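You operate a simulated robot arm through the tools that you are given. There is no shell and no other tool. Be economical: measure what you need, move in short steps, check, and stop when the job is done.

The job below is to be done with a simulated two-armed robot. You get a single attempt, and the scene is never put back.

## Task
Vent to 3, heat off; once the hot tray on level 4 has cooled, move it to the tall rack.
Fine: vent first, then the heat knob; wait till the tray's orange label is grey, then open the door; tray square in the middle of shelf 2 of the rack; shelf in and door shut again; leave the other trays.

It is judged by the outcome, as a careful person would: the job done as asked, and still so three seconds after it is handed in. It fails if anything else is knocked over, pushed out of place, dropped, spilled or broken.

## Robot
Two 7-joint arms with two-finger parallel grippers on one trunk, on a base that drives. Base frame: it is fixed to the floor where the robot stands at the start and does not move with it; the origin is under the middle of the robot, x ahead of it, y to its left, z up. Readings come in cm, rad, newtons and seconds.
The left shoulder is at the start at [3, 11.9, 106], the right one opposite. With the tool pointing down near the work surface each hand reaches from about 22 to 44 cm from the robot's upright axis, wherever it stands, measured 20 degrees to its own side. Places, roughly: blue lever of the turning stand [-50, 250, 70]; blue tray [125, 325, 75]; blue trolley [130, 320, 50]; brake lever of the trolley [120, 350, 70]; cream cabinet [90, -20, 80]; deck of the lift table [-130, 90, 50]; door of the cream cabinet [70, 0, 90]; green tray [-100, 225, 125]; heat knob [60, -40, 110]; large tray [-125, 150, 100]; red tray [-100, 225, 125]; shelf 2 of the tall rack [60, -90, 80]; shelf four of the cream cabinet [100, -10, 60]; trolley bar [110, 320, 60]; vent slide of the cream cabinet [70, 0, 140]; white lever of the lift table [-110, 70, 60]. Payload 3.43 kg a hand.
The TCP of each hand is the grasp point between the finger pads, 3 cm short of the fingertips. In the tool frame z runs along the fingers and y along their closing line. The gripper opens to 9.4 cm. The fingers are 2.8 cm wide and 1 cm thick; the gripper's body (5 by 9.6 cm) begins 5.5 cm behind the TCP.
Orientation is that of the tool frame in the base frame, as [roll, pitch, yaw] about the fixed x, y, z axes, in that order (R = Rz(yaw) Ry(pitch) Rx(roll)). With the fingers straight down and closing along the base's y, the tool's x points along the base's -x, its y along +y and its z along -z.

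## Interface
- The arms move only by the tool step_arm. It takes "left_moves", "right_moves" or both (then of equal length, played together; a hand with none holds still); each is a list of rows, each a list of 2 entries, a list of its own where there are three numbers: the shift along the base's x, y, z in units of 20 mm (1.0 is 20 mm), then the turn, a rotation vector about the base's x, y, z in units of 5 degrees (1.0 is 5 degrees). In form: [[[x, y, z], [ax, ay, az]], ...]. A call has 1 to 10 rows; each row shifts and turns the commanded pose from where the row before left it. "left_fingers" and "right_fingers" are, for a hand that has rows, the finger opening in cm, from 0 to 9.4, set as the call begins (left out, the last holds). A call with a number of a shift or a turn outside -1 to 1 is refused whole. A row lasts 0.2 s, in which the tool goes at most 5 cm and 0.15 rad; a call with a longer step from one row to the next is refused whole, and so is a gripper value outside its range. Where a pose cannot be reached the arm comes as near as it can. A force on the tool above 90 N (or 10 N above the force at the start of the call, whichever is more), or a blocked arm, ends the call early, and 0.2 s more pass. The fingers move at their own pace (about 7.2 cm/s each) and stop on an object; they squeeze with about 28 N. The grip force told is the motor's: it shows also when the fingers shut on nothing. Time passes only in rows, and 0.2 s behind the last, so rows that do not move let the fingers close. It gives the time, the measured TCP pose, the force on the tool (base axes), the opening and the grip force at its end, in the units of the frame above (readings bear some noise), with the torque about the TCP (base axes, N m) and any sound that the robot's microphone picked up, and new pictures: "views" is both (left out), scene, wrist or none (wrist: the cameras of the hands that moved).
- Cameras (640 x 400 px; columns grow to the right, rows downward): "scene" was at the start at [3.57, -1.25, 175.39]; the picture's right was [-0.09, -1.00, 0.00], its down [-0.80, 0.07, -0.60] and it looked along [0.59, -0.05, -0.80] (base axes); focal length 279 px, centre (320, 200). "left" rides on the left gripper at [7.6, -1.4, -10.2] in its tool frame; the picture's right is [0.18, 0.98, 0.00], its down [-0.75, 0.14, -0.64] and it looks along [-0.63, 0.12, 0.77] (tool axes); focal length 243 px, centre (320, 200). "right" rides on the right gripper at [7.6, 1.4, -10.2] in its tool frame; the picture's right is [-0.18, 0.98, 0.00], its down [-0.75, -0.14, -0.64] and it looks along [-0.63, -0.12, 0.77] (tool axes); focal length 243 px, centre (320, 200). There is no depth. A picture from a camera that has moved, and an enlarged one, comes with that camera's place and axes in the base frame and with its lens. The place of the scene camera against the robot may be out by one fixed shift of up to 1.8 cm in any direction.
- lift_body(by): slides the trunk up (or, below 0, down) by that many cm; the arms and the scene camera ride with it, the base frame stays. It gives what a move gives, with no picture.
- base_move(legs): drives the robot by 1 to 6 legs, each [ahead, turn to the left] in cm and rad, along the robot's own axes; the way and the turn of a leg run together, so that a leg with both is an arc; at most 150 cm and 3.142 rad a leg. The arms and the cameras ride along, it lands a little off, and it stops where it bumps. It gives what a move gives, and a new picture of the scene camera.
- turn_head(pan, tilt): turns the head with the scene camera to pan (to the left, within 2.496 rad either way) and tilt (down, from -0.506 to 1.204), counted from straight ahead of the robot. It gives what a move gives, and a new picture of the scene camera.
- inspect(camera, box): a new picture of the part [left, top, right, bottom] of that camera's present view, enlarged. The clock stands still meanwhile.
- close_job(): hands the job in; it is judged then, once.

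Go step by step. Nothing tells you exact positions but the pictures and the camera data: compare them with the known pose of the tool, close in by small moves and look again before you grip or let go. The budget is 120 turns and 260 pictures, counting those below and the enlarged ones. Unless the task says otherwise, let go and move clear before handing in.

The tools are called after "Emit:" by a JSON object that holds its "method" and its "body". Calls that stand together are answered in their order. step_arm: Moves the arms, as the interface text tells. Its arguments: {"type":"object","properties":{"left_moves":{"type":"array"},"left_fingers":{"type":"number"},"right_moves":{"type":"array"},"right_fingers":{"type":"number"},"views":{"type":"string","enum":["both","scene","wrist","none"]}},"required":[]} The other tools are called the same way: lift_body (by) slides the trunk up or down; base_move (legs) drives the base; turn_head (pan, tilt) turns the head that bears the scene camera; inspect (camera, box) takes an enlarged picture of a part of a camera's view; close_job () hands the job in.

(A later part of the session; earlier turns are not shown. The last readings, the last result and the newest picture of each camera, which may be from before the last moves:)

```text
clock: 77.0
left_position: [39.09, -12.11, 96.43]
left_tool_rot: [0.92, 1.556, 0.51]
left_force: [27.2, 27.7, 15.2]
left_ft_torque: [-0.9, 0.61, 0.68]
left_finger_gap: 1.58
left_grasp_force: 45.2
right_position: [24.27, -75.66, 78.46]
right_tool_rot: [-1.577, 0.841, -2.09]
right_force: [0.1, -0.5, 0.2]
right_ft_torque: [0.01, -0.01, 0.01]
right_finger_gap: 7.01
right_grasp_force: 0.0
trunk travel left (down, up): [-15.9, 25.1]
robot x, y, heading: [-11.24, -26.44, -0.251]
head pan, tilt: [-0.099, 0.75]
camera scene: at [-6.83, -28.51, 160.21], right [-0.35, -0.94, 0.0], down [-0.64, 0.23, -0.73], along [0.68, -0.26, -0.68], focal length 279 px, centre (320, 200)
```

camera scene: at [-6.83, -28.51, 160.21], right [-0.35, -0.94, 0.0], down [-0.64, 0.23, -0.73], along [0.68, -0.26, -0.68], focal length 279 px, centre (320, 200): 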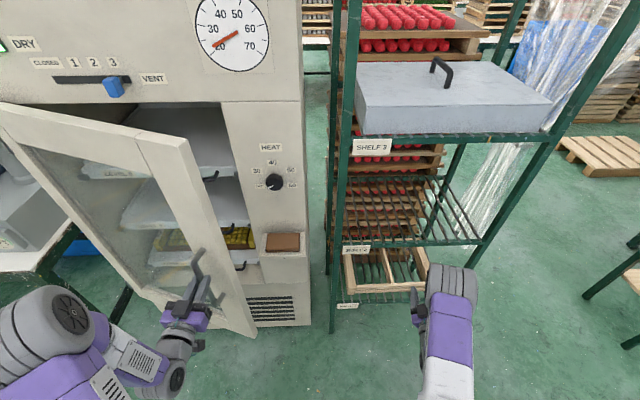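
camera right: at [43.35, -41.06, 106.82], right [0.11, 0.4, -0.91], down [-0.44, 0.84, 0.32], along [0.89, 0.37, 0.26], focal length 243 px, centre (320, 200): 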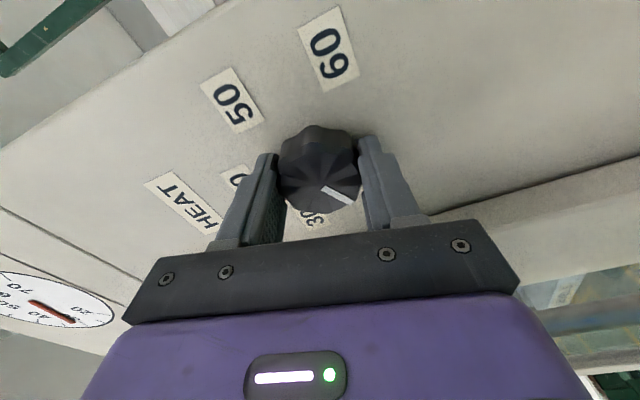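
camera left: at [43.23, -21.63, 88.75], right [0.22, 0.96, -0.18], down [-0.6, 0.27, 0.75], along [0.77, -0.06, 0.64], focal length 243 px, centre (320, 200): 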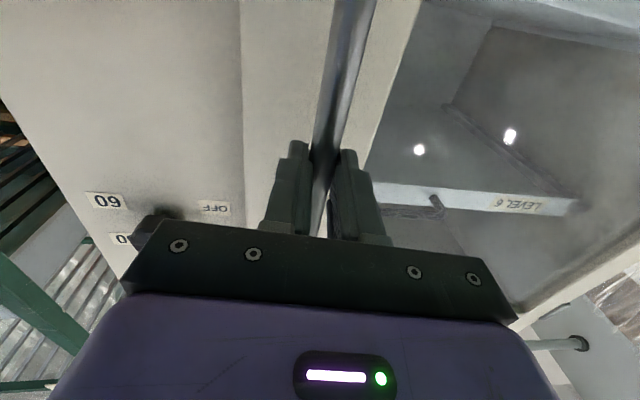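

Emit:
{"method": "step_arm", "body": {"left_moves": [[[-0.56, 0.6, 0], [0, 0, -0.2]], [[-0.56, 0.6, 0], [0, 0, -0.2]], [[-0.53, 0.63, 0], [0, 0, -0.2]], [[-0.51, 0.65, 0], [0, 0, -0.2]], [[-0.48, 0.67, 0], [0, 0, -0.2]], [[-0.45, 0.69, 0], [0, 0, -0.2]], [[-0.42, 0.71, 0], [0, 0, -0.2]], [[-0.4, 0.73, 0], [0, 0, -0.2]]], "views": "scene"}}

```text
clock: 78.8
left_position: [31.45, -1.84, 96.27]
left_tool_rot: [0.897, 1.552, 0.34]
left_force: [32.5, 20.6, 25.0]
left_ft_torque: [-0.97, 0.38, 0.68]
left_finger_gap: 1.56
left_grasp_force: 45.1
right_position: [24.36, -75.8, 78.44]
right_tool_rot: [-1.577, 0.843, -2.091]
right_force: [-1.2, 0.4, 1.6]
right_ft_torque: [0.03, 0.02, 0.0]
right_finger_gap: 6.99
right_grasp_force: 0.0
trunk travel left (down, up): [-15.9, 25.1]
robot x, y, heading: [-11.49, -26.35, -0.252]
head pan, tilt: [-0.099, 0.75]
camera scene: at [-6.8, -28.72, 160.21], right [-0.35, -0.94, 0.0], down [-0.64, 0.24, -0.73], along [0.68, -0.25, -0.68], focal length 279 px, centre (320, 200)
```

scene: 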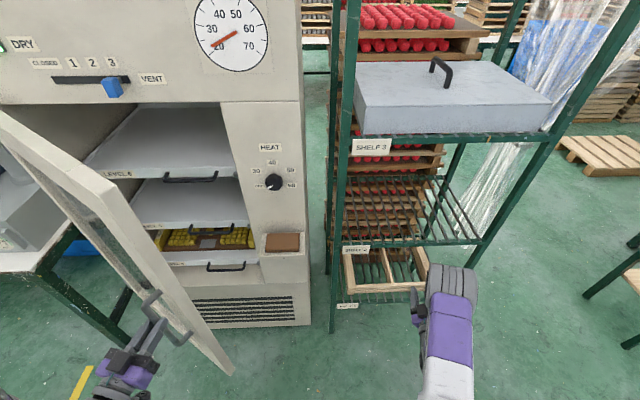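

Emit:
{"method": "step_arm", "body": {"left_moves": [[[-0.4, 0.76, 0], [0, 0, -0.2]], [[-0.37, 0.78, 0], [0, 0, -0.2]], [[-0.34, 0.8, 0], [0, 0, -0.2]], [[-0.31, 0.81, 0], [0, 0, -0.2]], [[-0.27, 0.82, 0], [0, 0, -0.2]], [[-0.24, 0.83, 0], [0, 0, -0.2]], [[-0.2, 0.83, 0], [0, 0, -0.2]], [[-0.17, 0.84, 0], [0, 0, -0.2]]], "views": "scene"}}

```text
clock: 80.6
left_position: [26.45, 10.89, 96.32]
left_tool_rot: [1.066, 1.559, 0.361]
left_force: [11.7, 3.3, 9.2]
left_ft_torque: [-0.72, 0.37, 0.28]
left_finger_gap: 1.53
left_grasp_force: 45.0
right_position: [24.18, -75.9, 78.35]
right_tool_rot: [-1.576, 0.847, -2.092]
right_force: [-0.8, -0.4, 0.1]
right_ft_torque: [-0.03, -0.01, -0.01]
right_finger_gap: 7.01
right_grasp_force: 0.0
trunk travel left (down, up): [-15.9, 25.1]
robot x, y, heading: [-11.15, -26.2, -0.254]
head pan, tilt: [-0.099, 0.75]
camera scene: at [-7.02, -28.95, 160.2], right [-0.35, -0.94, 0.0], down [-0.64, 0.24, -0.73], along [0.69, -0.25, -0.68], focal length 279 px, centre (320, 200)
```

scene: 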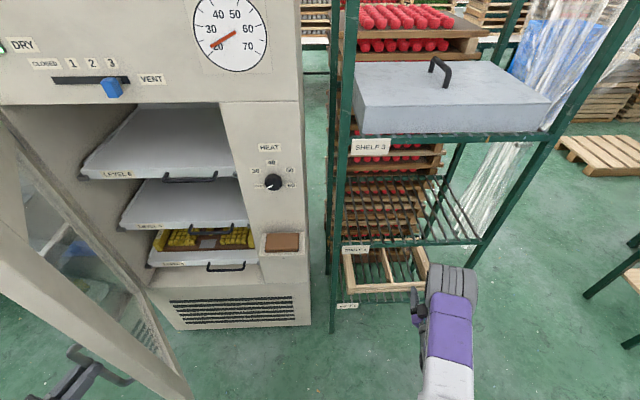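

Emit:
{"method": "step_arm", "body": {"left_moves": [[[-0.15, 0.85, 0], [0, 0, -0.2]], [[-0.12, 0.85, 0], [0, 0, -0.2]], [[-0.09, 0.85, 0], [0, 0, -0.2]], [[-0.06, 0.85, 0], [0, 0, -0.2]], [[-0.02, 0.85, 0], [0, 0, -0.2]], [[0.02, 0.85, 0], [0, 0, -0.2]]], "views": "both"}}

```text
clock: 82.0
left_position: [24.88, 21.3, 96.47]
left_tool_rot: [1.158, 1.562, 0.346]
left_force: [-21.5, -1.4, -13.7]
left_ft_torque: [0.17, 1.01, -0.21]
left_finger_gap: 1.56
left_grasp_force: 45.2
right_position: [24.13, -75.83, 78.34]
right_tool_rot: [-1.572, 0.847, -2.09]
right_force: [0.7, -0.1, 0.1]
right_ft_torque: [0.02, -0.01, 0.02]
right_finger_gap: 6.99
right_grasp_force: 0.1
trunk travel left (down, up): [-15.9, 25.1]
robot x, y, heading: [-11.07, -26.46, -0.255]
head pan, tilt: [-0.099, 0.75]
camera scene: at [-7.37, -28.83, 160.21], right [-0.35, -0.94, 0.0], down [-0.64, 0.24, -0.73], along [0.69, -0.25, -0.68], focal length 279 px, centre (320, 200)
camera left: at [16.82, 27.81, 88.66], right [0.71, 0.68, -0.18], down [-0.35, 0.56, 0.75], along [0.61, -0.48, 0.63], focal length 243 px, centre (320, 200)
```

scene: 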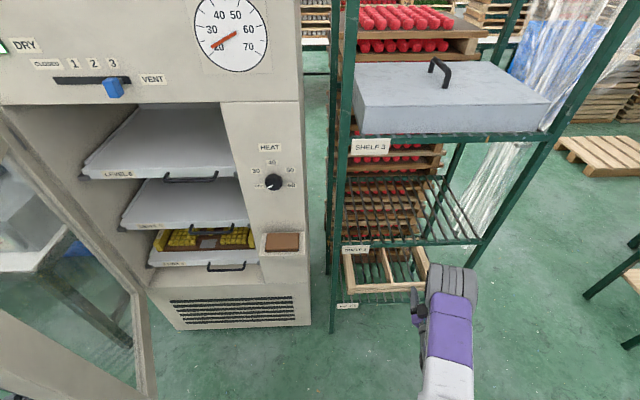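
left: 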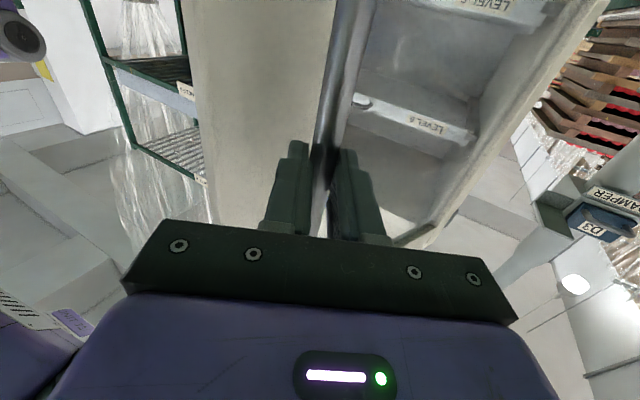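

The door is about 80° open, out of the way. Releasing the handle, backing the hand off, and then driving back to bring the left arm around the door.

Emit:
{"method": "step_arm", "body": {"left_moves": [[[0, 0, 0], [0, 0, 0]], [[0, 0, 0], [0, 0, 0]], [[0, 0, 0], [0, 0, 0]], [[-0.7, 0.7, 0], [0, 0, 0]], [[-0.7, 0.7, 0], [0, 0, 0]], [[-0.7, 0.7, 0], [0, 0, 0]]], "left_fingers": 6, "views": "none"}}

Emit:
{"method": "base_move", "body": {"legs": [[-35, 0]]}}

```text
clock: 83.4
left_position: [21.32, 25.14, 96.44]
left_tool_rot: [1.171, 1.559, 0.362]
left_force: [0.4, 0.4, -0.1]
left_ft_torque: [0.03, -0.01, 0.03]
left_finger_gap: 6.03
left_grasp_force: 0.1
right_position: [24.21, -75.88, 78.25]
right_tool_rot: [-1.573, 0.846, -2.092]
right_force: [-0.3, -0.1, -0.4]
right_ft_torque: [0.0, 0.0, -0.01]
right_finger_gap: 7.01
right_grasp_force: 0.0
trunk travel left (down, up): [-15.9, 25.1]
robot x, y, heading: [-11.32, -26.05, -0.252]
head pan, tilt: [-0.099, 0.75]
```

```text
clock: 85.8
left_position: [-13.42, 34.19, 96.4]
left_tool_rot: [1.156, 1.558, 0.343]
left_force: [0.1, 0.0, -0.2]
left_ft_torque: [0.04, 0.04, 0.0]
left_finger_gap: 6.02
left_grasp_force: 0.1
right_position: [-10.56, -66.85, 78.37]
right_tool_rot: [-1.577, 0.847, -2.091]
right_force: [-0.2, 0.2, -0.1]
right_ft_torque: [-0.05, -0.04, 0.0]
right_finger_gap: 7.0
right_grasp_force: 0.1
trunk travel left (down, up): [-15.9, 25.1]
robot x, y, heading: [-46.36, -17.22, -0.25]
head pan, tilt: [-0.099, 0.75]
camera scene: at [-41.91, -19.91, 160.21], right [-0.35, -0.94, 0.0], down [-0.64, 0.24, -0.73], along [0.69, -0.25, -0.68], focal length 279 px, centre (320, 200)
```

scene: 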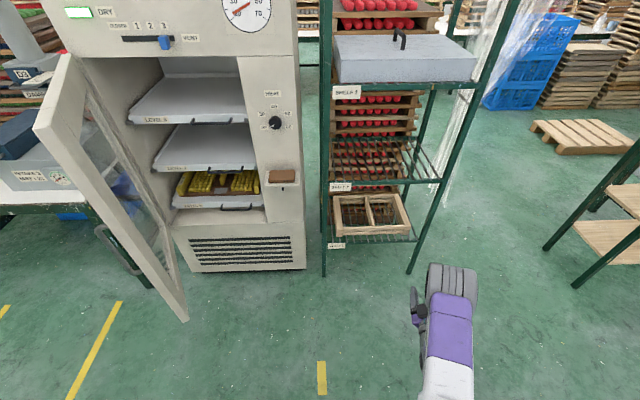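

Emit:
{"method": "inspect", "body": {"camera": "scene", "box": [120, 120, 300, 230]}}

Emit:
{"method": "inspect", "body": {"camera": "scene", "box": [300, 60, 460, 280]}}

```text
3.56 times, centred on (210, 175) of scene
camera zoom: at [-41.91, -19.91, 160.21], right [-0.35, -0.94, 0.0], down [-0.64, 0.24, -0.73], along [0.69, -0.25, -0.68], focal length 991 px, centre (711, 289)
```

zoom: 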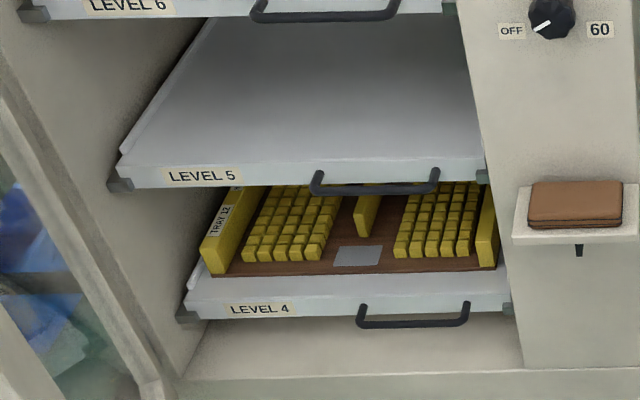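

```text
1.82 times, centred on (380, 170) of scene
camera zoom: at [-41.91, -19.91, 160.21], right [-0.35, -0.94, 0.0], down [-0.64, 0.24, -0.73], along [0.69, -0.25, -0.68], focal length 507 px, centre (211, 254)
```

zoom: 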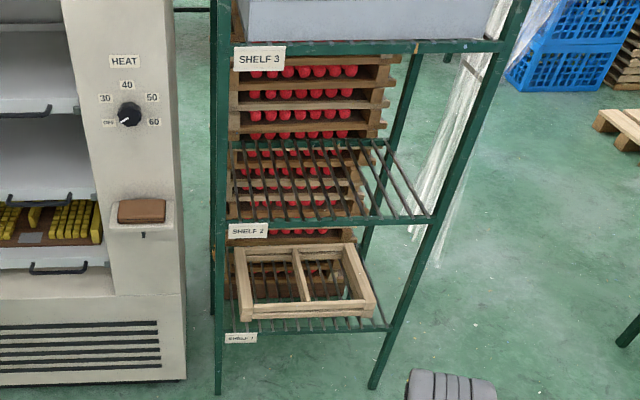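

Door open; the tray (label grey) has two yellow side walls and a middle rib. I'll bring the left arm around to the front before repositioning.

Emit:
{"method": "step_arm", "body": {"left_moves": [[[0.2, -1, 0], [0, 0, 0.5]], [[0.2, -1, 0], [0, 0, 0.5]], [[0.2, -1, 0], [0, 0, 0.5]], [[0.2, -1, 0], [0, 0, 0.5]], [[0.2, -1, 0], [0, 0, 0.5]], [[0.2, -1, 0], [0, 0, 0.5]], [[0.2, -1, 0], [0, 0, 0.5]], [[0.3, -1, 0], [0, 0, 0.5]], [[0.4, -1, 0], [0, 0, 0.5]], [[0.5, -1, 0], [0, 0, 0.5]]], "views": "none"}}

Emit:
{"method": "step_arm", "body": {"left_moves": [[[0.5, -1, 0], [0, 0, 0.5]], [[0.5, -1, 0], [0, 0, 0.5]], [[0.5, -1, 0], [0, 0, 0.4]], [[0.5, -0.8, 0], [0, 0, 0]], [[0.5, -0.5, 0], [0, 0, 0]]], "views": "none"}}

Emit:
{"method": "base_move", "body": {"legs": [[-5, 0], [0, 1.571], [36, 0], [0, -1.571]]}}

```text
clock: 88.0
left_position: [-8.18, 14.08, 96.62]
left_tool_rot: [1.283, 1.559, 0.91]
left_force: [0.1, 0.4, 0.1]
left_ft_torque: [-0.02, -0.01, -0.01]
left_finger_gap: 5.99
left_grasp_force: 0.0
right_position: [-10.62, -66.87, 78.31]
right_tool_rot: [-1.575, 0.847, -2.094]
right_force: [-0.2, -0.9, -0.1]
right_ft_torque: [0.01, 0.01, 0.01]
right_finger_gap: 6.99
right_grasp_force: 0.1
trunk travel left (down, up): [-15.9, 25.1]
robot x, y, heading: [-45.68, -17.37, -0.259]
head pan, tilt: [-0.099, 0.75]
```

```text
clock: 89.2
left_position: [-0.93, 8.18, 95.13]
left_tool_rot: [1.247, 1.558, 0.992]
left_force: [-0.2, -0.3, -0.2]
left_ft_torque: [0.0, -0.03, 0.0]
left_finger_gap: 5.97
left_grasp_force: 0.0
left hand out of reach, approached as far as the arm can: row 2, 3, 4
right_position: [-10.62, -67.1, 78.34]
right_tool_rot: [-1.576, 0.848, -2.091]
right_force: [-0.4, 0.0, -0.3]
right_ft_torque: [0.01, 0.0, 0.01]
right_finger_gap: 6.99
right_grasp_force: 0.1
trunk travel left (down, up): [-15.9, 25.1]
robot x, y, heading: [-45.59, -17.19, -0.259]
head pan, tilt: [-0.099, 0.75]
```

```text
clock: 99.7
left_position: [4.2, 46.22, 95.29]
left_tool_rot: [1.187, 1.558, 0.94]
left_force: [-0.2, -0.1, 1.0]
left_ft_torque: [0.01, 0.03, 0.0]
left_finger_gap: 5.98
left_grasp_force: 0.0
right_position: [-5.16, -28.92, 78.25]
right_tool_rot: [-1.574, 0.846, -2.088]
right_force: [-0.4, -0.7, -0.5]
right_ft_torque: [0.01, 0.0, -0.02]
right_finger_gap: 6.99
right_grasp_force: 0.0
trunk travel left (down, up): [-15.9, 25.1]
robot x, y, heading: [-40.48, 20.71, -0.252]
head pan, tilt: [-0.099, 0.75]
camera scene: at [-36.62, 17.9, 160.2], right [-0.34, -0.94, 0.0], down [-0.64, 0.23, -0.73], along [0.69, -0.25, -0.68], focal length 279 px, centre (320, 200)
```

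scene: 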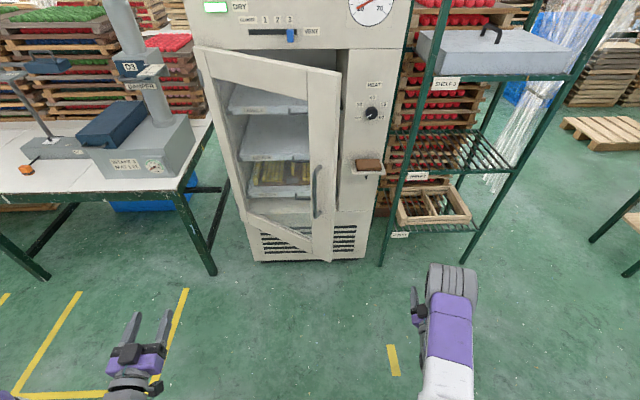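

My right arm brushed the door while turning and swung it back to about 25° — no harm, but I'll reopen it wider and keep arms clear. Moving to reach the handle with the left hand.

Emit:
{"method": "base_move", "body": {"legs": [[0, -0.37], [26, 0], [0, 0.37]]}}

Emit:
{"method": "step_arm", "body": {"left_moves": [[[0.3, -1, 0], [0, 0, -0.2]], [[0.3, -1, 0], [0, 0, -0.2]], [[0.3, -1, 0], [0, 0, -0.2]], [[0.3, -1, 0], [0, 0, -0.2]], [[0.3, -1, 0], [0, 0, -0.2]], [[0.3, -1, 0], [0, 0, -0.2]], [[0.3, -1, 0], [0, 0, -0.2]], [[0.3, -1, 0], [0, 0, -0.2]], [[0.3, -1, 0], [0, 0, -0.2]]], "views": "both"}}

```text
clock: 103.8
left_position: [25.4, 30.26, 95.1]
left_tool_rot: [1.175, 1.559, 0.916]
left_force: [-0.1, 0.0, -0.7]
left_ft_torque: [-0.01, -0.02, 0.01]
left_finger_gap: 6.0
left_grasp_force: 0.2
right_position: [15.2, -44.83, 78.36]
right_tool_rot: [-1.575, 0.846, -2.1]
right_force: [-0.4, 0.6, -0.2]
right_ft_torque: [0.0, -0.01, -0.02]
right_finger_gap: 6.97
right_grasp_force: 0.1
trunk travel left (down, up): [-15.9, 25.1]
robot x, y, heading: [-19.7, 4.89, -0.259]
head pan, tilt: [-0.099, 0.75]
camera scene: at [-15.71, 2.44, 160.2], right [-0.35, -0.94, 0.0], down [-0.64, 0.24, -0.73], along [0.68, -0.26, -0.68], focal length 279 px, centre (320, 200)
```

scene: 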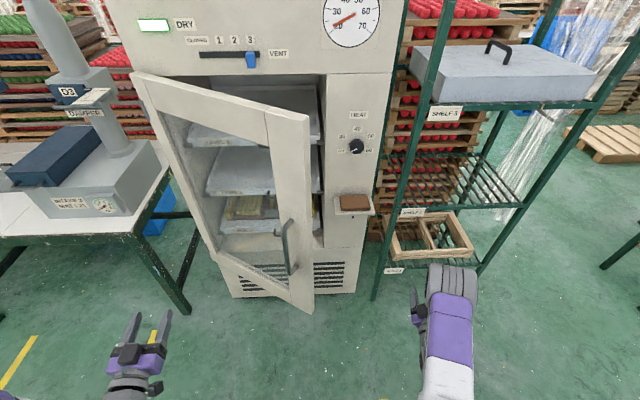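

```text
clock: 105.8
left_position: [31.25, 12.7, 94.8]
left_tool_rot: [1.232, 1.559, 0.813]
left_force: [-0.2, 0.3, -1.6]
left_ft_torque: [-0.03, 0.03, -0.01]
left_finger_gap: 6.03
left_grasp_force: 0.0
left hand out of reach, approached as far as the arm can: row 2
right_position: [15.2, -44.81, 78.17]
right_tool_rot: [-1.577, 0.847, -2.1]
right_force: [0.1, 0.3, 0.2]
right_ft_torque: [0.02, -0.01, -0.02]
right_finger_gap: 7.01
right_grasp_force: 0.2
trunk travel left (down, up): [-15.9, 25.1]
robot x, y, heading: [-19.89, 4.86, -0.26]
head pan, tilt: [-0.099, 0.75]
camera scene: at [-15.69, 2.37, 160.2], right [-0.35, -0.94, 0.0], down [-0.64, 0.24, -0.73], along [0.68, -0.26, -0.68], focal length 279 px, centre (320, 200)
camera left: at [21.31, 15.52, 87.12], right [0.4, 0.9, -0.17], down [-0.54, 0.38, 0.75], along [0.74, -0.21, 0.64], focal length 243 px, centre (320, 200)
```

scene: 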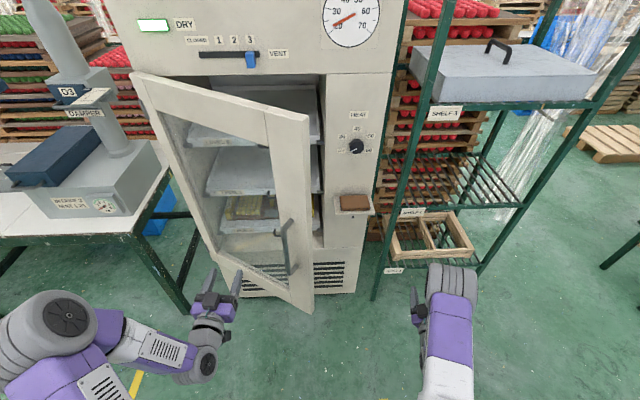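
left: 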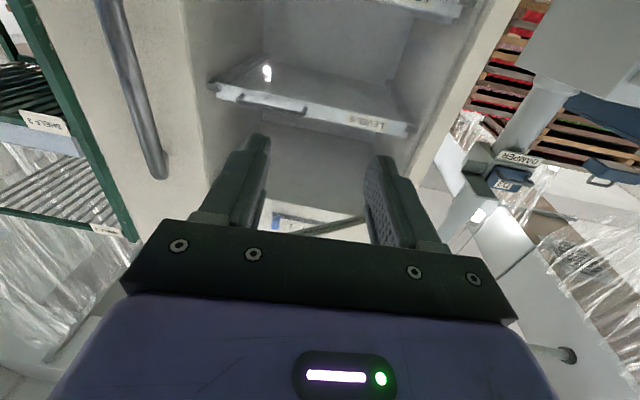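

The handle is at about [34.5, -6.5]. Lining up with it again.

Emit:
{"method": "step_arm", "body": {"left_moves": [[[-0.5, -0.8, 0], [0, 0, -0.3]], [[-0.5, -0.8, 0], [0, 0, -0.3]], [[-0.4, -1, 0], [0, 0, -0.3]], [[-0.2, -1, 0], [0, 0, -0.3]], [[0, -1, 0], [0, 0, -0.3]], [[0, -1, 0], [0, 0, -0.3]], [[0, -1, 0], [0, 0, -0.3]], [[0, -0.7, 0], [0, 0, 0]]], "views": "both"}}

```text
clock: 107.6
left_position: [27.96, -1.78, 94.9]
left_tool_rot: [1.182, 1.56, 0.583]
left_force: [0.3, -0.2, 0.0]
left_ft_torque: [0.05, 0.01, 0.01]
left_finger_gap: 6.0
left_grasp_force: 0.0
right_position: [15.16, -44.8, 78.31]
right_tool_rot: [-1.576, 0.845, -2.099]
right_force: [0.7, -1.0, -0.6]
right_ft_torque: [-0.03, 0.01, 0.0]
right_finger_gap: 7.01
right_grasp_force: 0.1
trunk travel left (down, up): [-15.9, 25.1]
robot x, y, heading: [-19.81, 4.95, -0.262]
head pan, tilt: [-0.099, 0.75]
camera scene: at [-15.72, 2.37, 160.2], right [-0.35, -0.94, 0.0], down [-0.64, 0.24, -0.73], along [0.68, -0.26, -0.68], focal length 279 px, centre (320, 200)
camera left: at [18.76, 2.9, 87.16], right [0.56, 0.81, -0.17], down [-0.46, 0.47, 0.75], along [0.69, -0.34, 0.64], focal length 243 px, centre (320, 200)
```

scene: 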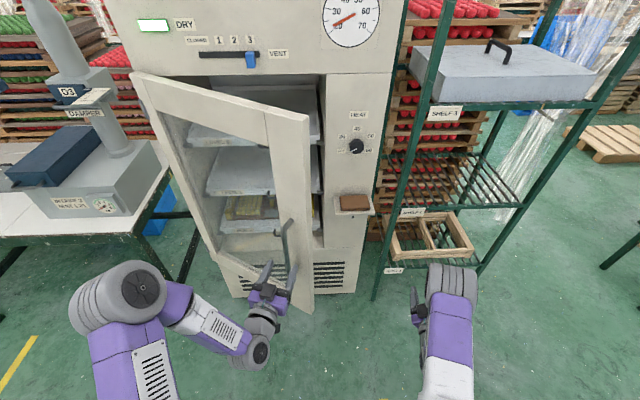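
left: 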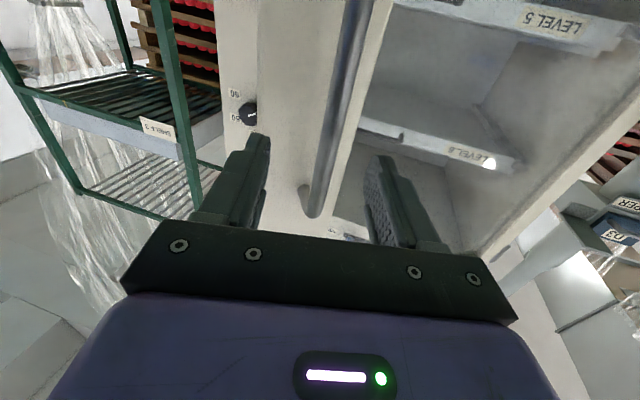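

Emit:
{"method": "step_arm", "body": {"left_moves": [[[0.8, -0.53, 0], [0, 0, 0]], [[0.8, -0.53, 0], [0, 0, 0]], [[0.8, -0.53, 0], [0, 0, 0]], [[0.6, -0.4, 0], [0, 0, 0]], [[0.2, -0.14, 0], [0, 0, 0]]], "views": "wrist"}}

Emit:
{"method": "step_arm", "body": {"left_moves": [[[0, 0, 0], [0, 0, 0]], [[0, 0, 0], [0, 0, 0]], [[0, 0, 0], [0, 0, 0]], [[0, 0, 0], [0, 0, 0]]], "left_fingers": 0.5, "views": "wrist"}}

```text
clock: 108.8
left_position: [34.36, -6.23, 94.81]
left_tool_rot: [1.227, 1.557, 0.626]
left_force: [0.0, -0.5, 0.0]
left_ft_torque: [0.0, 0.04, 0.01]
left_finger_gap: 6.0
left_grasp_force: 0.0
right_position: [15.24, -44.86, 78.3]
right_tool_rot: [-1.574, 0.847, -2.099]
right_force: [0.1, -0.2, 0.5]
right_ft_torque: [0.0, 0.02, 0.0]
right_finger_gap: 7.0
right_grasp_force: 0.0
trunk travel left (down, up): [-15.9, 25.1]
robot x, y, heading: [-19.67, 5.06, -0.262]
head pan, tilt: [-0.099, 0.75]
camera left: at [25.12, -1.57, 87.2], right [0.56, 0.81, -0.17], down [-0.46, 0.47, 0.75], along [0.69, -0.34, 0.64], focal length 243 px, centre (320, 200)
```

left: 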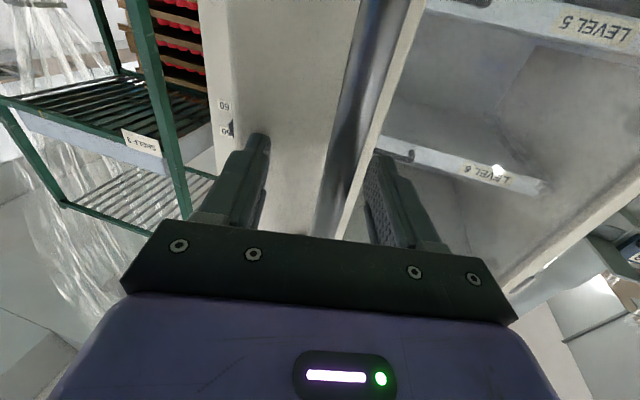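

```text
clock: 109.8
left_position: [34.83, -5.72, 94.91]
left_tool_rot: [0.972, 1.559, 0.382]
left_force: [24.2, 17.1, 6.4]
left_ft_torque: [-0.4, 0.4, 0.12]
left_finger_gap: 2.03
left_grasp_force: 44.9
right_position: [15.27, -44.69, 78.26]
right_tool_rot: [-1.576, 0.843, -2.101]
right_force: [0.1, 0.2, -0.1]
right_ft_torque: [0.03, -0.01, 0.0]
right_finger_gap: 6.99
right_grasp_force: 0.1
trunk travel left (down, up): [-15.9, 25.1]
robot x, y, heading: [-19.67, 5.45, -0.26]
head pan, tilt: [-0.099, 0.75]
camera left: at [25.53, -1.19, 87.17], right [0.55, 0.82, -0.17], down [-0.46, 0.47, 0.75], along [0.7, -0.33, 0.64], focal length 243 px, centre (320, 200)
```

left: 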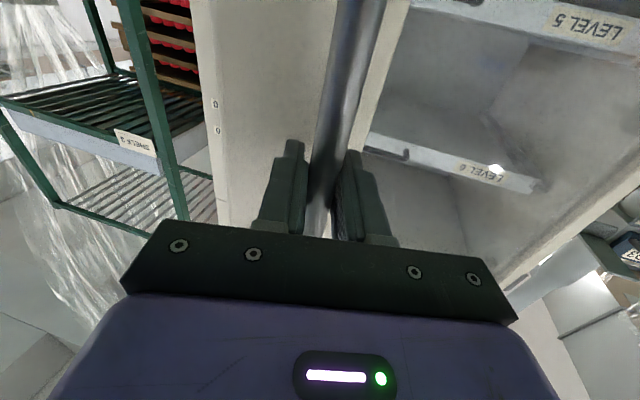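

Emit:
{"method": "step_arm", "body": {"left_moves": [[[-0.5, 0.76, 0], [0, 0, -0.2]], [[-0.49, 0.78, 0], [0, 0, -0.2]], [[-0.46, 0.8, 0], [0, 0, -0.2]], [[-0.43, 0.81, 0], [0, 0, -0.2]], [[-0.4, 0.83, 0], [0, 0, -0.2]], [[-0.36, 0.845, 0], [0, 0, -0.2]], [[-0.33, 0.86, 0], [0, 0, -0.2]], [[-0.29, 0.87, 0], [0, 0, -0.2]], [[-0.26, 0.88, 0], [0, 0, -0.2]], [[-0.22, 0.89, 0], [0, 0, -0.2]]], "views": "none"}}

Emit:
{"method": "step_arm", "body": {"left_moves": [[[-0.19, 0.9, 0], [0, 0, -0.2]], [[-0.15, 0.91, 0], [0, 0, -0.2]], [[-0.11, 0.91, 0], [0, 0, -0.2]], [[-0.07, 0.92, 0], [0, 0, -0.2]], [[-0.04, 0.92, 0], [0, 0, -0.2]], [[0, 0.92, 0], [0, 0, -0.2]], [[0.04, 0.92, 0], [0, 0, -0.2]], [[0.07, 0.92, 0], [0, 0, -0.2]], [[0.11, 0.91, 0], [0, 0, -0.2]]], "views": "scene"}}

```text
clock: 112.0
left_position: [27.12, 10.53, 94.55]
left_tool_rot: [1.559, 1.563, 0.784]
left_force: [25.3, 0.2, 0.9]
left_ft_torque: [-0.36, 0.24, 0.19]
left_finger_gap: 1.59
left_grasp_force: 15.0
right_position: [15.29, -44.81, 78.31]
right_tool_rot: [-1.574, 0.844, -2.099]
right_force: [0.0, 0.0, 0.1]
right_ft_torque: [0.01, 0.0, -0.04]
right_finger_gap: 6.99
right_grasp_force: 0.0
trunk travel left (down, up): [-15.9, 25.1]
robot x, y, heading: [-19.92, 5.04, -0.263]
head pan, tilt: [-0.099, 0.75]
```

```text
clock: 114.0
left_position: [25.86, 26.81, 94.93]
left_tool_rot: [1.115, 1.561, 0.173]
left_force: [-44.4, 4.3, -18.0]
left_ft_torque: [-0.26, 0.64, -0.39]
left_finger_gap: 1.58
left_grasp_force: 44.9
right_position: [14.9, -44.74, 78.52]
right_tool_rot: [-1.568, 0.847, -2.095]
right_force: [-0.1, -0.2, 0.3]
right_ft_torque: [0.01, 0.02, 0.0]
right_finger_gap: 6.98
right_grasp_force: 0.1
trunk travel left (down, up): [-15.9, 25.1]
robot x, y, heading: [-19.78, 4.9, -0.265]
head pan, tilt: [-0.099, 0.75]
camera scene: at [-16.26, 2.6, 160.23], right [-0.35, -0.94, 0.0], down [-0.64, 0.24, -0.73], along [0.69, -0.26, -0.68], focal length 279 px, centre (320, 200)
```

scene: 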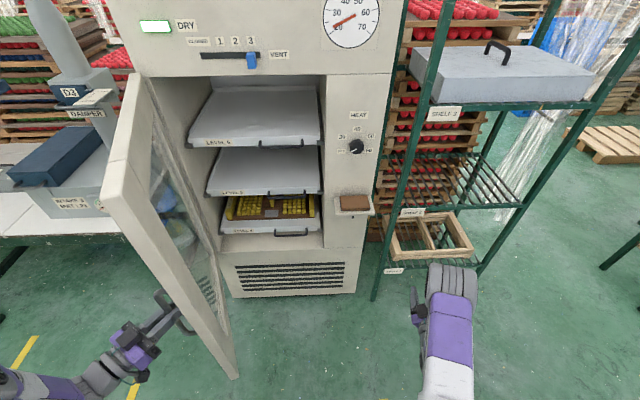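

Emit:
{"method": "step_arm", "body": {"left_moves": [[[-0.4, 0.9, 0], [0, 0, -0.2]], [[-0.1, 0.9, 0], [0, 0, -0.2]], [[0.15, 0.9, 0], [0, 0, -0.2]], [[0.2, 0.88, 0], [0, 0, -0.2]], [[0.24, 0.87, 0], [0, 0, -0.2]], [[0.28, 0.86, 0], [0, 0, -0.2]], [[0.32, 0.85, 0], [0, 0, -0.2]], [[0.35, 0.84, 0], [0, 0, -0.2]]], "views": "scene"}}

```text
clock: 115.8
left_position: [28.81, 40.91, 95.02]
left_tool_rot: [1.064, 1.562, -0.009]
left_force: [27.8, -10.2, -0.5]
left_ft_torque: [-1.05, -0.01, 0.26]
left_finger_gap: 1.57
left_grasp_force: 44.6
right_position: [15.25, -44.87, 78.23]
right_tool_rot: [-1.579, 0.847, -2.102]
right_force: [-1.4, -1.0, 0.0]
right_ft_torque: [0.0, -0.03, -0.04]
right_finger_gap: 6.98
right_grasp_force: 0.1
trunk travel left (down, up): [-15.9, 25.1]
robot x, y, heading: [-19.83, 5.15, -0.259]
head pan, tilt: [-0.099, 0.75]
camera scene: at [-15.29, 2.29, 160.18], right [-0.35, -0.94, 0.0], down [-0.64, 0.24, -0.73], along [0.68, -0.26, -0.68], focal length 279 px, centre (320, 200)
```

scene: 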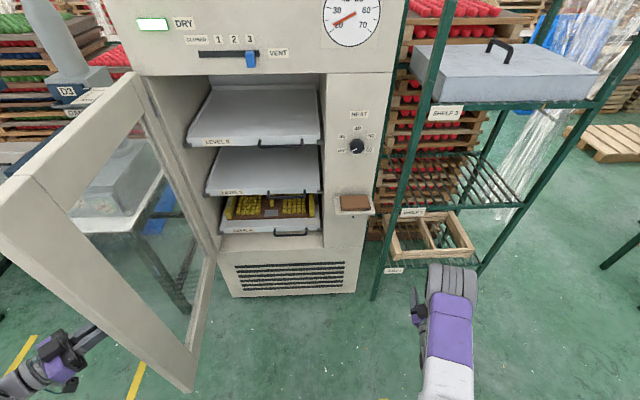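

Emit:
{"method": "step_arm", "body": {"left_moves": [[[0.45, 0.8, 0], [0, 0, -0.2]], [[0.43, 0.8, 0], [0, 0, -0.2]], [[0.46, 0.78, 0], [0, 0, -0.2]], [[0.49, 0.76, 0], [0, 0, -0.2]], [[0.52, 0.74, 0], [0, 0, -0.2]], [[0.55, 0.72, 0], [0, 0, -0.2]]], "views": "scene"}}

```text
clock: 117.2
left_position: [33.78, 50.45, 95.03]
left_tool_rot: [0.744, 1.562, -0.434]
left_force: [-33.2, 22.3, -2.7]
left_ft_torque: [-0.63, 0.1, -0.34]
left_finger_gap: 1.59
left_grasp_force: 45.4
right_position: [14.95, -44.72, 78.55]
right_tool_rot: [-1.571, 0.847, -2.095]
right_force: [0.8, 0.4, 0.3]
right_ft_torque: [-0.02, 0.02, -0.02]
right_finger_gap: 7.0
right_grasp_force: 0.1
trunk travel left (down, up): [-15.9, 25.1]
robot x, y, heading: [-19.92, 5.15, -0.263]
head pan, tilt: [-0.099, 0.75]
camera scene: at [-16.13, 2.82, 160.22], right [-0.35, -0.94, 0.0], down [-0.64, 0.24, -0.73], along [0.69, -0.26, -0.68], focal length 279 px, centre (320, 200)
```

scene: 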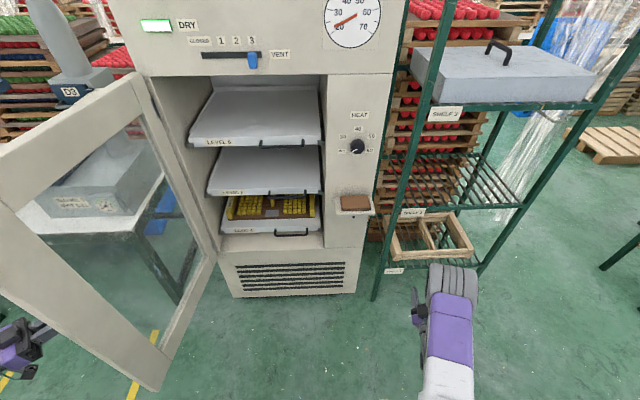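

The door is about 108° open. Releasing, backing off, and driving back to bring the left arm in front.

Emit:
{"method": "step_arm", "body": {"left_moves": [[[0, 0, 0], [0, 0, 0]], [[0, 0, 0], [0, 0, 0]], [[0, 0, 0], [0, 0, 0]], [[-0.4, 0.8, 0], [0, 0, 0]], [[-0.4, 0.8, 0], [0, 0, 0]], [[-0.4, 0.8, 0], [0, 0, 0]]], "left_fingers": 6, "views": "none"}}

Emit:
{"method": "base_move", "body": {"legs": [[-32, 0]]}}

Emit:
{"method": "step_arm", "body": {"left_moves": [[[0, -1, 0], [0, 0, 0.8]], [[0, -1, 0], [0, 0, 0.8]], [[0, -1, 0], [0, 0, 0.8]], [[0, -1, 0], [0, 0, 0.8]], [[0, -1, 0], [0, 0, 0.8]], [[0, -1, 0], [0, 0, 0.8]], [[0, -1, 0], [0, 0, 0.8]], [[0, -1, 0], [0, 0, 0.8]], [[0, -1, 0], [0, 0, 0.8]], [[0, -1, 0], [0, 0, 0.8]]], "views": "scene"}}

```text
clock: 118.6
left_position: [32.49, 51.4, 94.96]
left_tool_rot: [1.259, 1.56, 0.083]
left_force: [0.2, -0.1, 0.1]
left_ft_torque: [0.03, 0.02, -0.01]
left_finger_gap: 6.03
left_grasp_force: 0.1
left hand out of reach, approached as far as the arm can: row 4, 5, 6
right_position: [15.26, -44.88, 78.24]
right_tool_rot: [-1.576, 0.847, -2.1]
right_force: [0.5, -0.3, -0.4]
right_ft_torque: [0.03, -0.02, 0.03]
right_finger_gap: 7.01
right_grasp_force: 0.0
trunk travel left (down, up): [-15.9, 25.1]
robot x, y, heading: [-19.7, 5.21, -0.26]
head pan, tilt: [-0.099, 0.75]
```

```text
clock: 120.8
left_position: [0.55, 60.0, 95.09]
left_tool_rot: [1.179, 1.558, 0.007]
left_force: [-0.7, 0.6, 0.7]
left_ft_torque: [-0.01, 0.01, 0.02]
left_finger_gap: 5.99
left_grasp_force: 0.1
right_position: [-16.67, -36.2, 78.25]
right_tool_rot: [-1.574, 0.845, -2.097]
right_force: [0.6, 1.0, -0.6]
right_ft_torque: [0.0, -0.03, 0.0]
right_finger_gap: 7.02
right_grasp_force: 0.1
trunk travel left (down, up): [-15.9, 25.1]
robot x, y, heading: [-51.62, 13.73, -0.261]
head pan, tilt: [-0.099, 0.75]
camera scene: at [-47.64, 10.96, 160.21], right [-0.35, -0.94, 0.0], down [-0.64, 0.24, -0.73], along [0.68, -0.26, -0.68], focal length 279 px, centre (320, 200)
```

scene: 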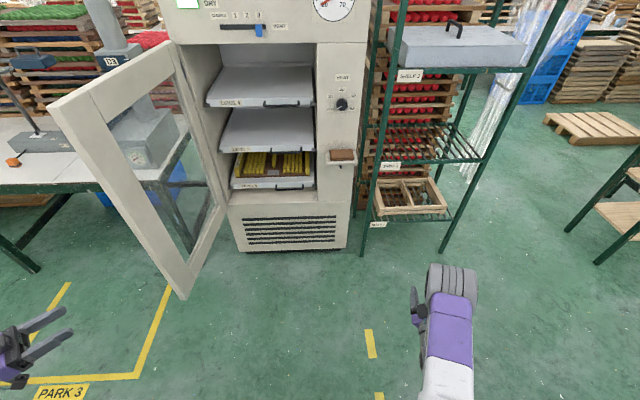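

```text
clock: 123.0
left_position: [0.48, 39.62, 94.91]
left_tool_rot: [1.264, 1.559, 0.784]
left_force: [-0.2, -0.2, -0.4]
left_ft_torque: [-0.01, 0.01, -0.01]
left_finger_gap: 6.01
left_grasp_force: 0.1
right_position: [-16.57, -36.23, 78.25]
right_tool_rot: [-1.576, 0.846, -2.099]
right_force: [-0.2, 0.1, 0.0]
right_ft_torque: [0.02, 0.03, 0.01]
right_finger_gap: 7.0
right_grasp_force: 0.1
trunk travel left (down, up): [-15.9, 25.1]
robot x, y, heading: [-51.69, 13.82, -0.261]
head pan, tilt: [-0.099, 0.75]
camera scene: at [-47.56, 10.89, 160.2], right [-0.35, -0.94, 0.0], down [-0.64, 0.24, -0.73], along [0.68, -0.26, -0.68], focal length 279 px, centre (320, 200)
```

scene: 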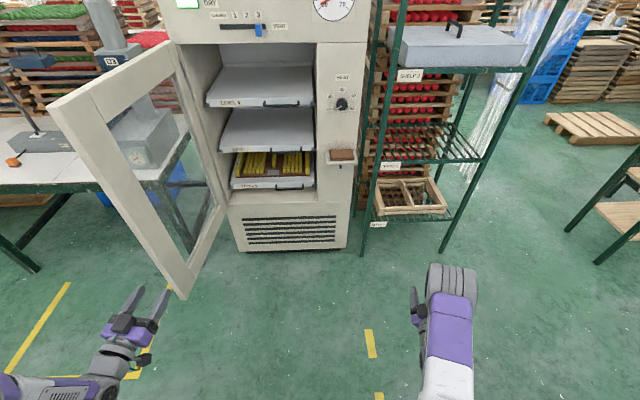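

Emit:
{"method": "inspect", "body": {"camera": "scene", "box": [210, 130, 330, 205]}}

```text
5.33 times, centred on (270, 168) of scene
camera zoom: at [-47.56, 10.89, 160.2], right [-0.35, -0.94, 0.0], down [-0.64, 0.24, -0.73], along [0.68, -0.26, -0.68], focal length 1486 px, centre (587, 373)
```

zoom: 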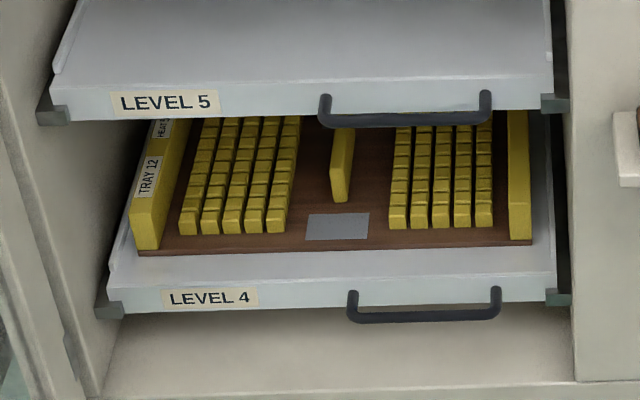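

The tray has a stout middle rib with free space beside it — a good one-hand grip. First I'll swing the right hand to the front center, rolled so its fingers close vertically, to pull shelf 4's bar.

Emit:
{"method": "step_arm", "body": {"right_moves": [[[0.29, 1, -0.4], [-0.96, 0.26, 0]], [[0.29, 1, -0.4], [-0.96, 0.26, 0]], [[0.29, 1, -0.4], [-0.96, 0.26, 0]], [[0.29, 1, -0.4], [-0.96, 0.26, 0]], [[0.29, 1, -0.4], [-0.96, 0.26, 0]], [[0.29, 1, -0.4], [-0.96, 0.26, 0]], [[0.29, 1, -0.4], [-0.96, 0.26, 0]], [[0.29, 1, -0.4], [-0.96, 0.26, 0]], [[0.29, 1, -0.4], [-0.96, 0.26, 0]], [[0.29, 1, -0.4], [-0.86, 0.23, 0]]], "right_fingers": 6, "views": "none"}}

Emit:
{"method": "step_arm", "body": {"right_moves": [[[0.29, 1, -0.4], [0, 0, 0]], [[0.29, 1, -0.4], [0, 0, 0]], [[0.29, 1, -0.4], [0, 0, 0]], [[0.29, 1, -0.4], [0, 0, 0]], [[0.29, 1, -0.4], [0, 0, 0]], [[0.29, 1, -0.4], [0, 0, 0]], [[0.29, 1, -0.4], [0, 0, 0]], [[0.29, 1, -0.4], [0, 0, 0]], [[0.29, 1, -0.4], [0, 0, 0]], [[0.29, 1, -0.4], [0, 0, 0]]], "views": "wrist"}}

```text
clock: 125.2
left_position: [0.56, 39.66, 94.93]
left_tool_rot: [1.178, 1.558, 0.703]
left_force: [0.4, -0.2, 0.6]
left_ft_torque: [0.03, -0.02, 0.01]
left_finger_gap: 5.97
left_grasp_force: 0.1
right_position: [-10.7, -16.29, 70.53]
right_tool_rot: [-1.377, 0.004, -2.008]
right_force: [-0.5, -0.1, -0.9]
right_ft_torque: [0.01, 0.01, 0.02]
right_finger_gap: 6.02
right_grasp_force: 0.0
trunk travel left (down, up): [-15.9, 25.1]
robot x, y, heading: [-51.1, 13.82, -0.259]
head pan, tilt: [-0.099, 0.75]
```

```text
clock: 127.4
left_position: [0.53, 39.52, 94.93]
left_tool_rot: [1.196, 1.56, 0.719]
left_force: [-0.1, 0.8, -0.2]
left_ft_torque: [0.02, 0.02, 0.03]
left_finger_gap: 5.99
left_grasp_force: 0.0
right_position: [-5.89, 0.27, 64.22]
right_tool_rot: [-1.376, 0.007, -2.009]
right_force: [0.0, -0.2, 1.1]
right_ft_torque: [0.0, 0.0, 0.03]
right_finger_gap: 6.01
right_grasp_force: 0.1
right hand out of reach, approached as far as the arm can: row 9, 10
trunk travel left (down, up): [-15.9, 25.1]
robot x, y, heading: [-51.37, 13.46, -0.261]
head pan, tilt: [-0.099, 0.75]
camera right: at [-17.97, -2.58, 60.92], right [0.25, 0.09, -0.96], down [-0.28, 0.96, 0.02], along [0.93, 0.26, 0.27], focal length 243 px, centre (320, 200)
```

right: 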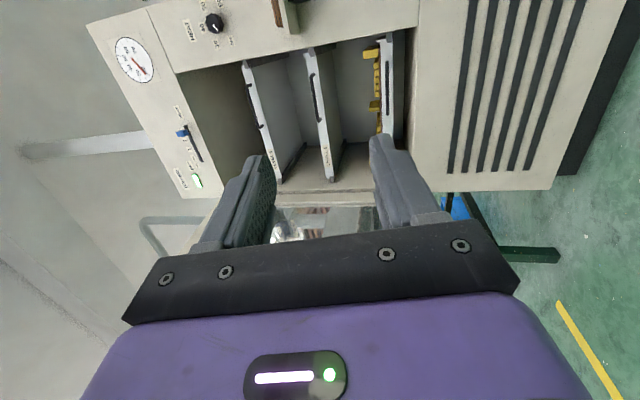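

Emit:
{"method": "step_arm", "body": {"right_moves": [[[0.2, 0, 0], [0.2, 0.6, 0.6]], [[0.2, 0, 0], [0.2, 0.6, 0.6]], [[0.2, 0.5, 0], [0.2, 0.6, 0.6]], [[0.1, 0.5, 0], [0.08, 0.3, 0.2]], [[0, 0.5, 0], [0, 0, 0]], [[0, 0.4, 0], [0, 0, 0]]], "views": "wrist"}}

```text
clock: 128.8
left_position: [0.58, 39.67, 94.88]
left_tool_rot: [1.183, 1.558, 0.71]
left_force: [1.3, -0.2, -0.1]
left_ft_torque: [-0.01, 0.01, 0.01]
left_finger_gap: 5.99
left_grasp_force: 0.1
right_position: [-4.38, 4.05, 64.29]
right_tool_rot: [-1.571, -0.002, -1.836]
right_force: [0.0, 0.3, 0.1]
right_ft_torque: [0.02, -0.02, 0.03]
right_finger_gap: 5.98
right_grasp_force: 0.0
trunk travel left (down, up): [-15.9, 25.1]
robot x, y, heading: [-51.74, 13.47, -0.26]
head pan, tilt: [-0.099, 0.75]
camera right: at [-16.25, -0.7, 62.83], right [0.05, 0.18, -0.98], down [-0.42, 0.89, 0.14], along [0.9, 0.41, 0.12], focal length 243 px, centre (320, 200)
```

right: 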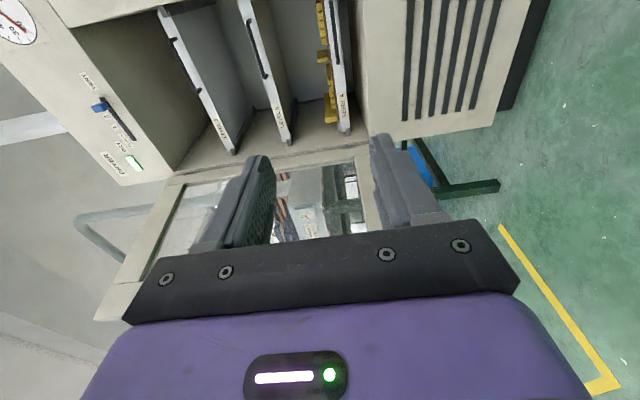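

Right hand is square with the bar, s≈3. Before driving in, I'll bring the left hand inward (clear of the door) and pitch it 45° down for the tray.

Emit:
{"method": "step_arm", "body": {"left_moves": [[[-0.2, -1, 0.2], [0.26, 0.96, 0.28]], [[-0.2, -1, 0.2], [0.26, 0.96, 0.28]], [[-0.2, -1, 0.2], [0.26, 0.96, 0.28]], [[-0.2, -1, 0.2], [0.26, 0.96, 0.28]], [[-0.2, -1, 0.2], [0.26, 0.96, 0.28]], [[-0.2, -1, 0], [0.26, 0.96, 0.28]], [[-0.2, -1, 0], [0.26, 0.96, 0.28]], [[-0.2, -0.8, 0], [0.26, 0.96, 0.28]], [[-0.2, 0, 0], [0.26, 0.96, 0.28]]], "views": "scene"}}

```text
clock: 130.8
left_position: [-3.29, 24.23, 96.97]
left_tool_rot: [-3.056, 0.796, 2.975]
left_force: [-1.1, 0.2, 0.5]
left_ft_torque: [0.01, 0.02, -0.01]
left_finger_gap: 6.0
left_grasp_force: 0.2
right_position: [-4.41, 4.02, 64.29]
right_tool_rot: [-1.57, 0.0, -1.833]
right_force: [0.0, -0.1, -0.8]
right_ft_torque: [0.01, 0.0, -0.01]
right_finger_gap: 6.0
right_grasp_force: 0.1
trunk travel left (down, up): [-15.9, 25.1]
robot x, y, heading: [-51.69, 13.77, -0.266]
head pan, tilt: [-0.099, 0.75]
camera scene: at [-47.57, 10.94, 160.2], right [-0.35, -0.94, 0.0], down [-0.64, 0.24, -0.73], along [0.68, -0.26, -0.68], focal length 279 px, centre (320, 200)
```

scene: 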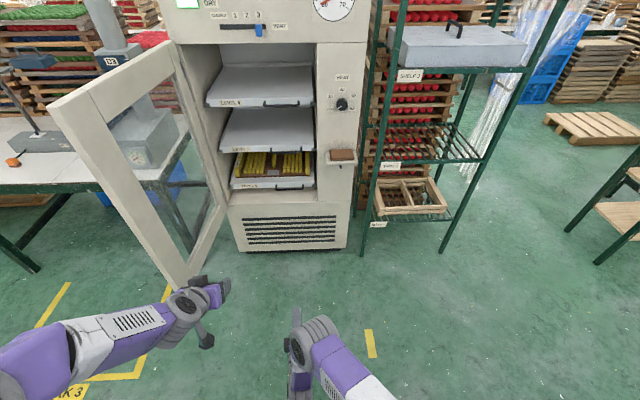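

Emit:
{"method": "base_move", "body": {"legs": [[54, 0]]}}

Emit:
{"method": "inspect", "body": {"camera": "right", "box": [160, 0, 560, 250]}}

```text
clock: 134.0
left_position: [50.15, 8.62, 97.05]
left_tool_rot: [-3.055, 0.795, 2.96]
left_force: [-0.4, -0.2, 0.0]
left_ft_torque: [0.02, 0.01, 0.03]
left_finger_gap: 5.99
left_grasp_force: 0.1
right_position: [48.62, -11.59, 64.3]
right_tool_rot: [-1.571, -0.001, -1.852]
right_force: [0.1, 0.8, -0.1]
right_ft_torque: [-0.02, 0.0, 0.01]
right_finger_gap: 6.01
right_grasp_force: 0.0
trunk travel left (down, up): [-15.9, 25.1]
robot x, y, heading: [1.35, -1.25, -0.281]
head pan, tilt: [-0.099, 0.75]
camera scene: at [5.66, -3.92, 160.2], right [-0.37, -0.93, 0.0], down [-0.63, 0.25, -0.73], along [0.68, -0.27, -0.68], focal length 279 px, centre (320, 200)
```

scene: 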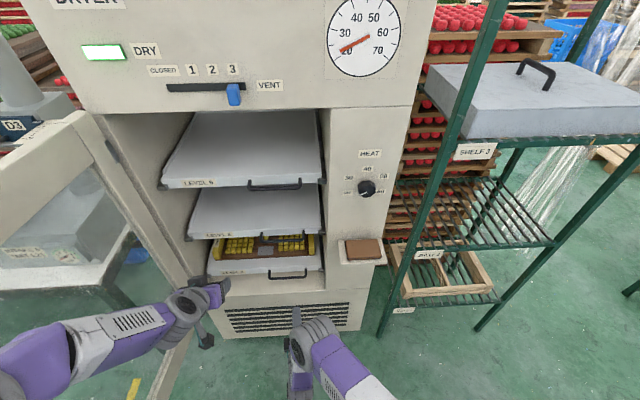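

```text
1.60 times, centred on (360, 125) of right
camera zoom: at [36.7, -16.14, 62.82], right [0.05, 0.18, -0.98], down [-0.41, 0.9, 0.14], along [0.91, 0.39, 0.12], focal length 388 px, centre (256, 320)
```

zoom: 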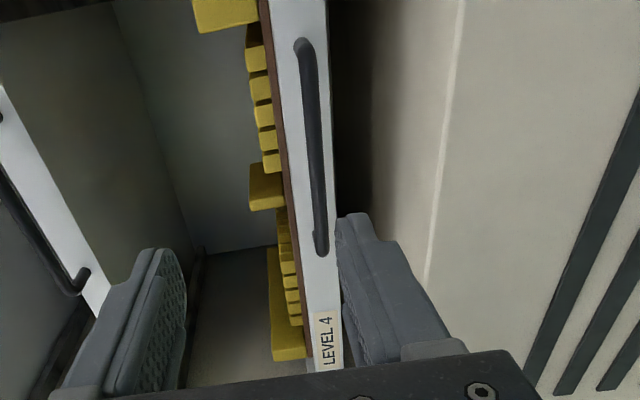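

The bar is about [65.8, -15.5, 60.6]. Lowering a little, narrowing the fingers, and advancing the right hand.

Emit:
{"method": "step_arm", "body": {"right_moves": [[[0.5, -0.13, -0.6], [0, 0, 0]], [[0.7, -0.19, -0.6], [0, 0, 0]], [[0.8, -0.21, -0.6], [0, 0, 0]], [[0.8, -0.21, 0], [0, 0, 0]], [[0.8, -0.21, 0], [0, 0, 0]], [[0.8, -0.21, 0], [0, 0, 0]], [[0.8, -0.21, 0], [0, 0, 0]]], "right_fingers": 4.5, "views": "wrist"}}

```text
clock: 135.6
left_position: [50.21, 8.48, 97.12]
left_tool_rot: [-3.054, 0.796, 2.958]
left_force: [-0.6, -0.2, 0.1]
left_ft_torque: [0.02, 0.02, -0.01]
left_finger_gap: 6.01
left_grasp_force: 0.1
right_position: [58.98, -15.04, 61.95]
right_tool_rot: [-1.569, -0.002, -1.854]
right_force: [-0.2, -0.6, 1.1]
right_ft_torque: [0.0, 0.04, 0.0]
right_finger_gap: 4.5
right_grasp_force: 0.0
right hand out of reach, approached as far as the arm can: row 5, 6, 7
trunk travel left (down, up): [-15.9, 25.1]
robot x, y, heading: [1.29, -1.05, -0.274]
head pan, tilt: [-0.099, 0.75]
camera right: at [47.11, -19.57, 60.53], right [0.05, 0.18, -0.98], down [-0.41, 0.9, 0.14], along [0.91, 0.39, 0.12], focal length 243 px, centre (320, 200)
```

right: 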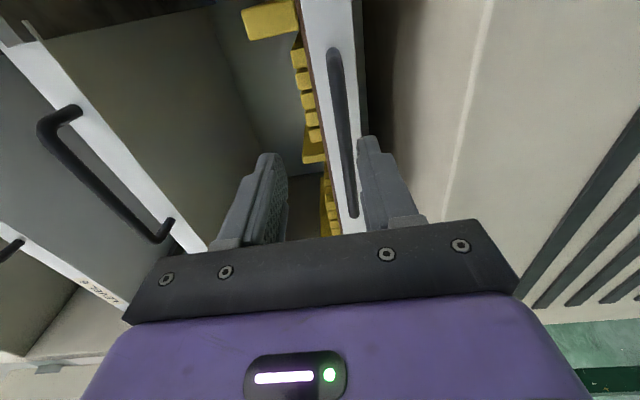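

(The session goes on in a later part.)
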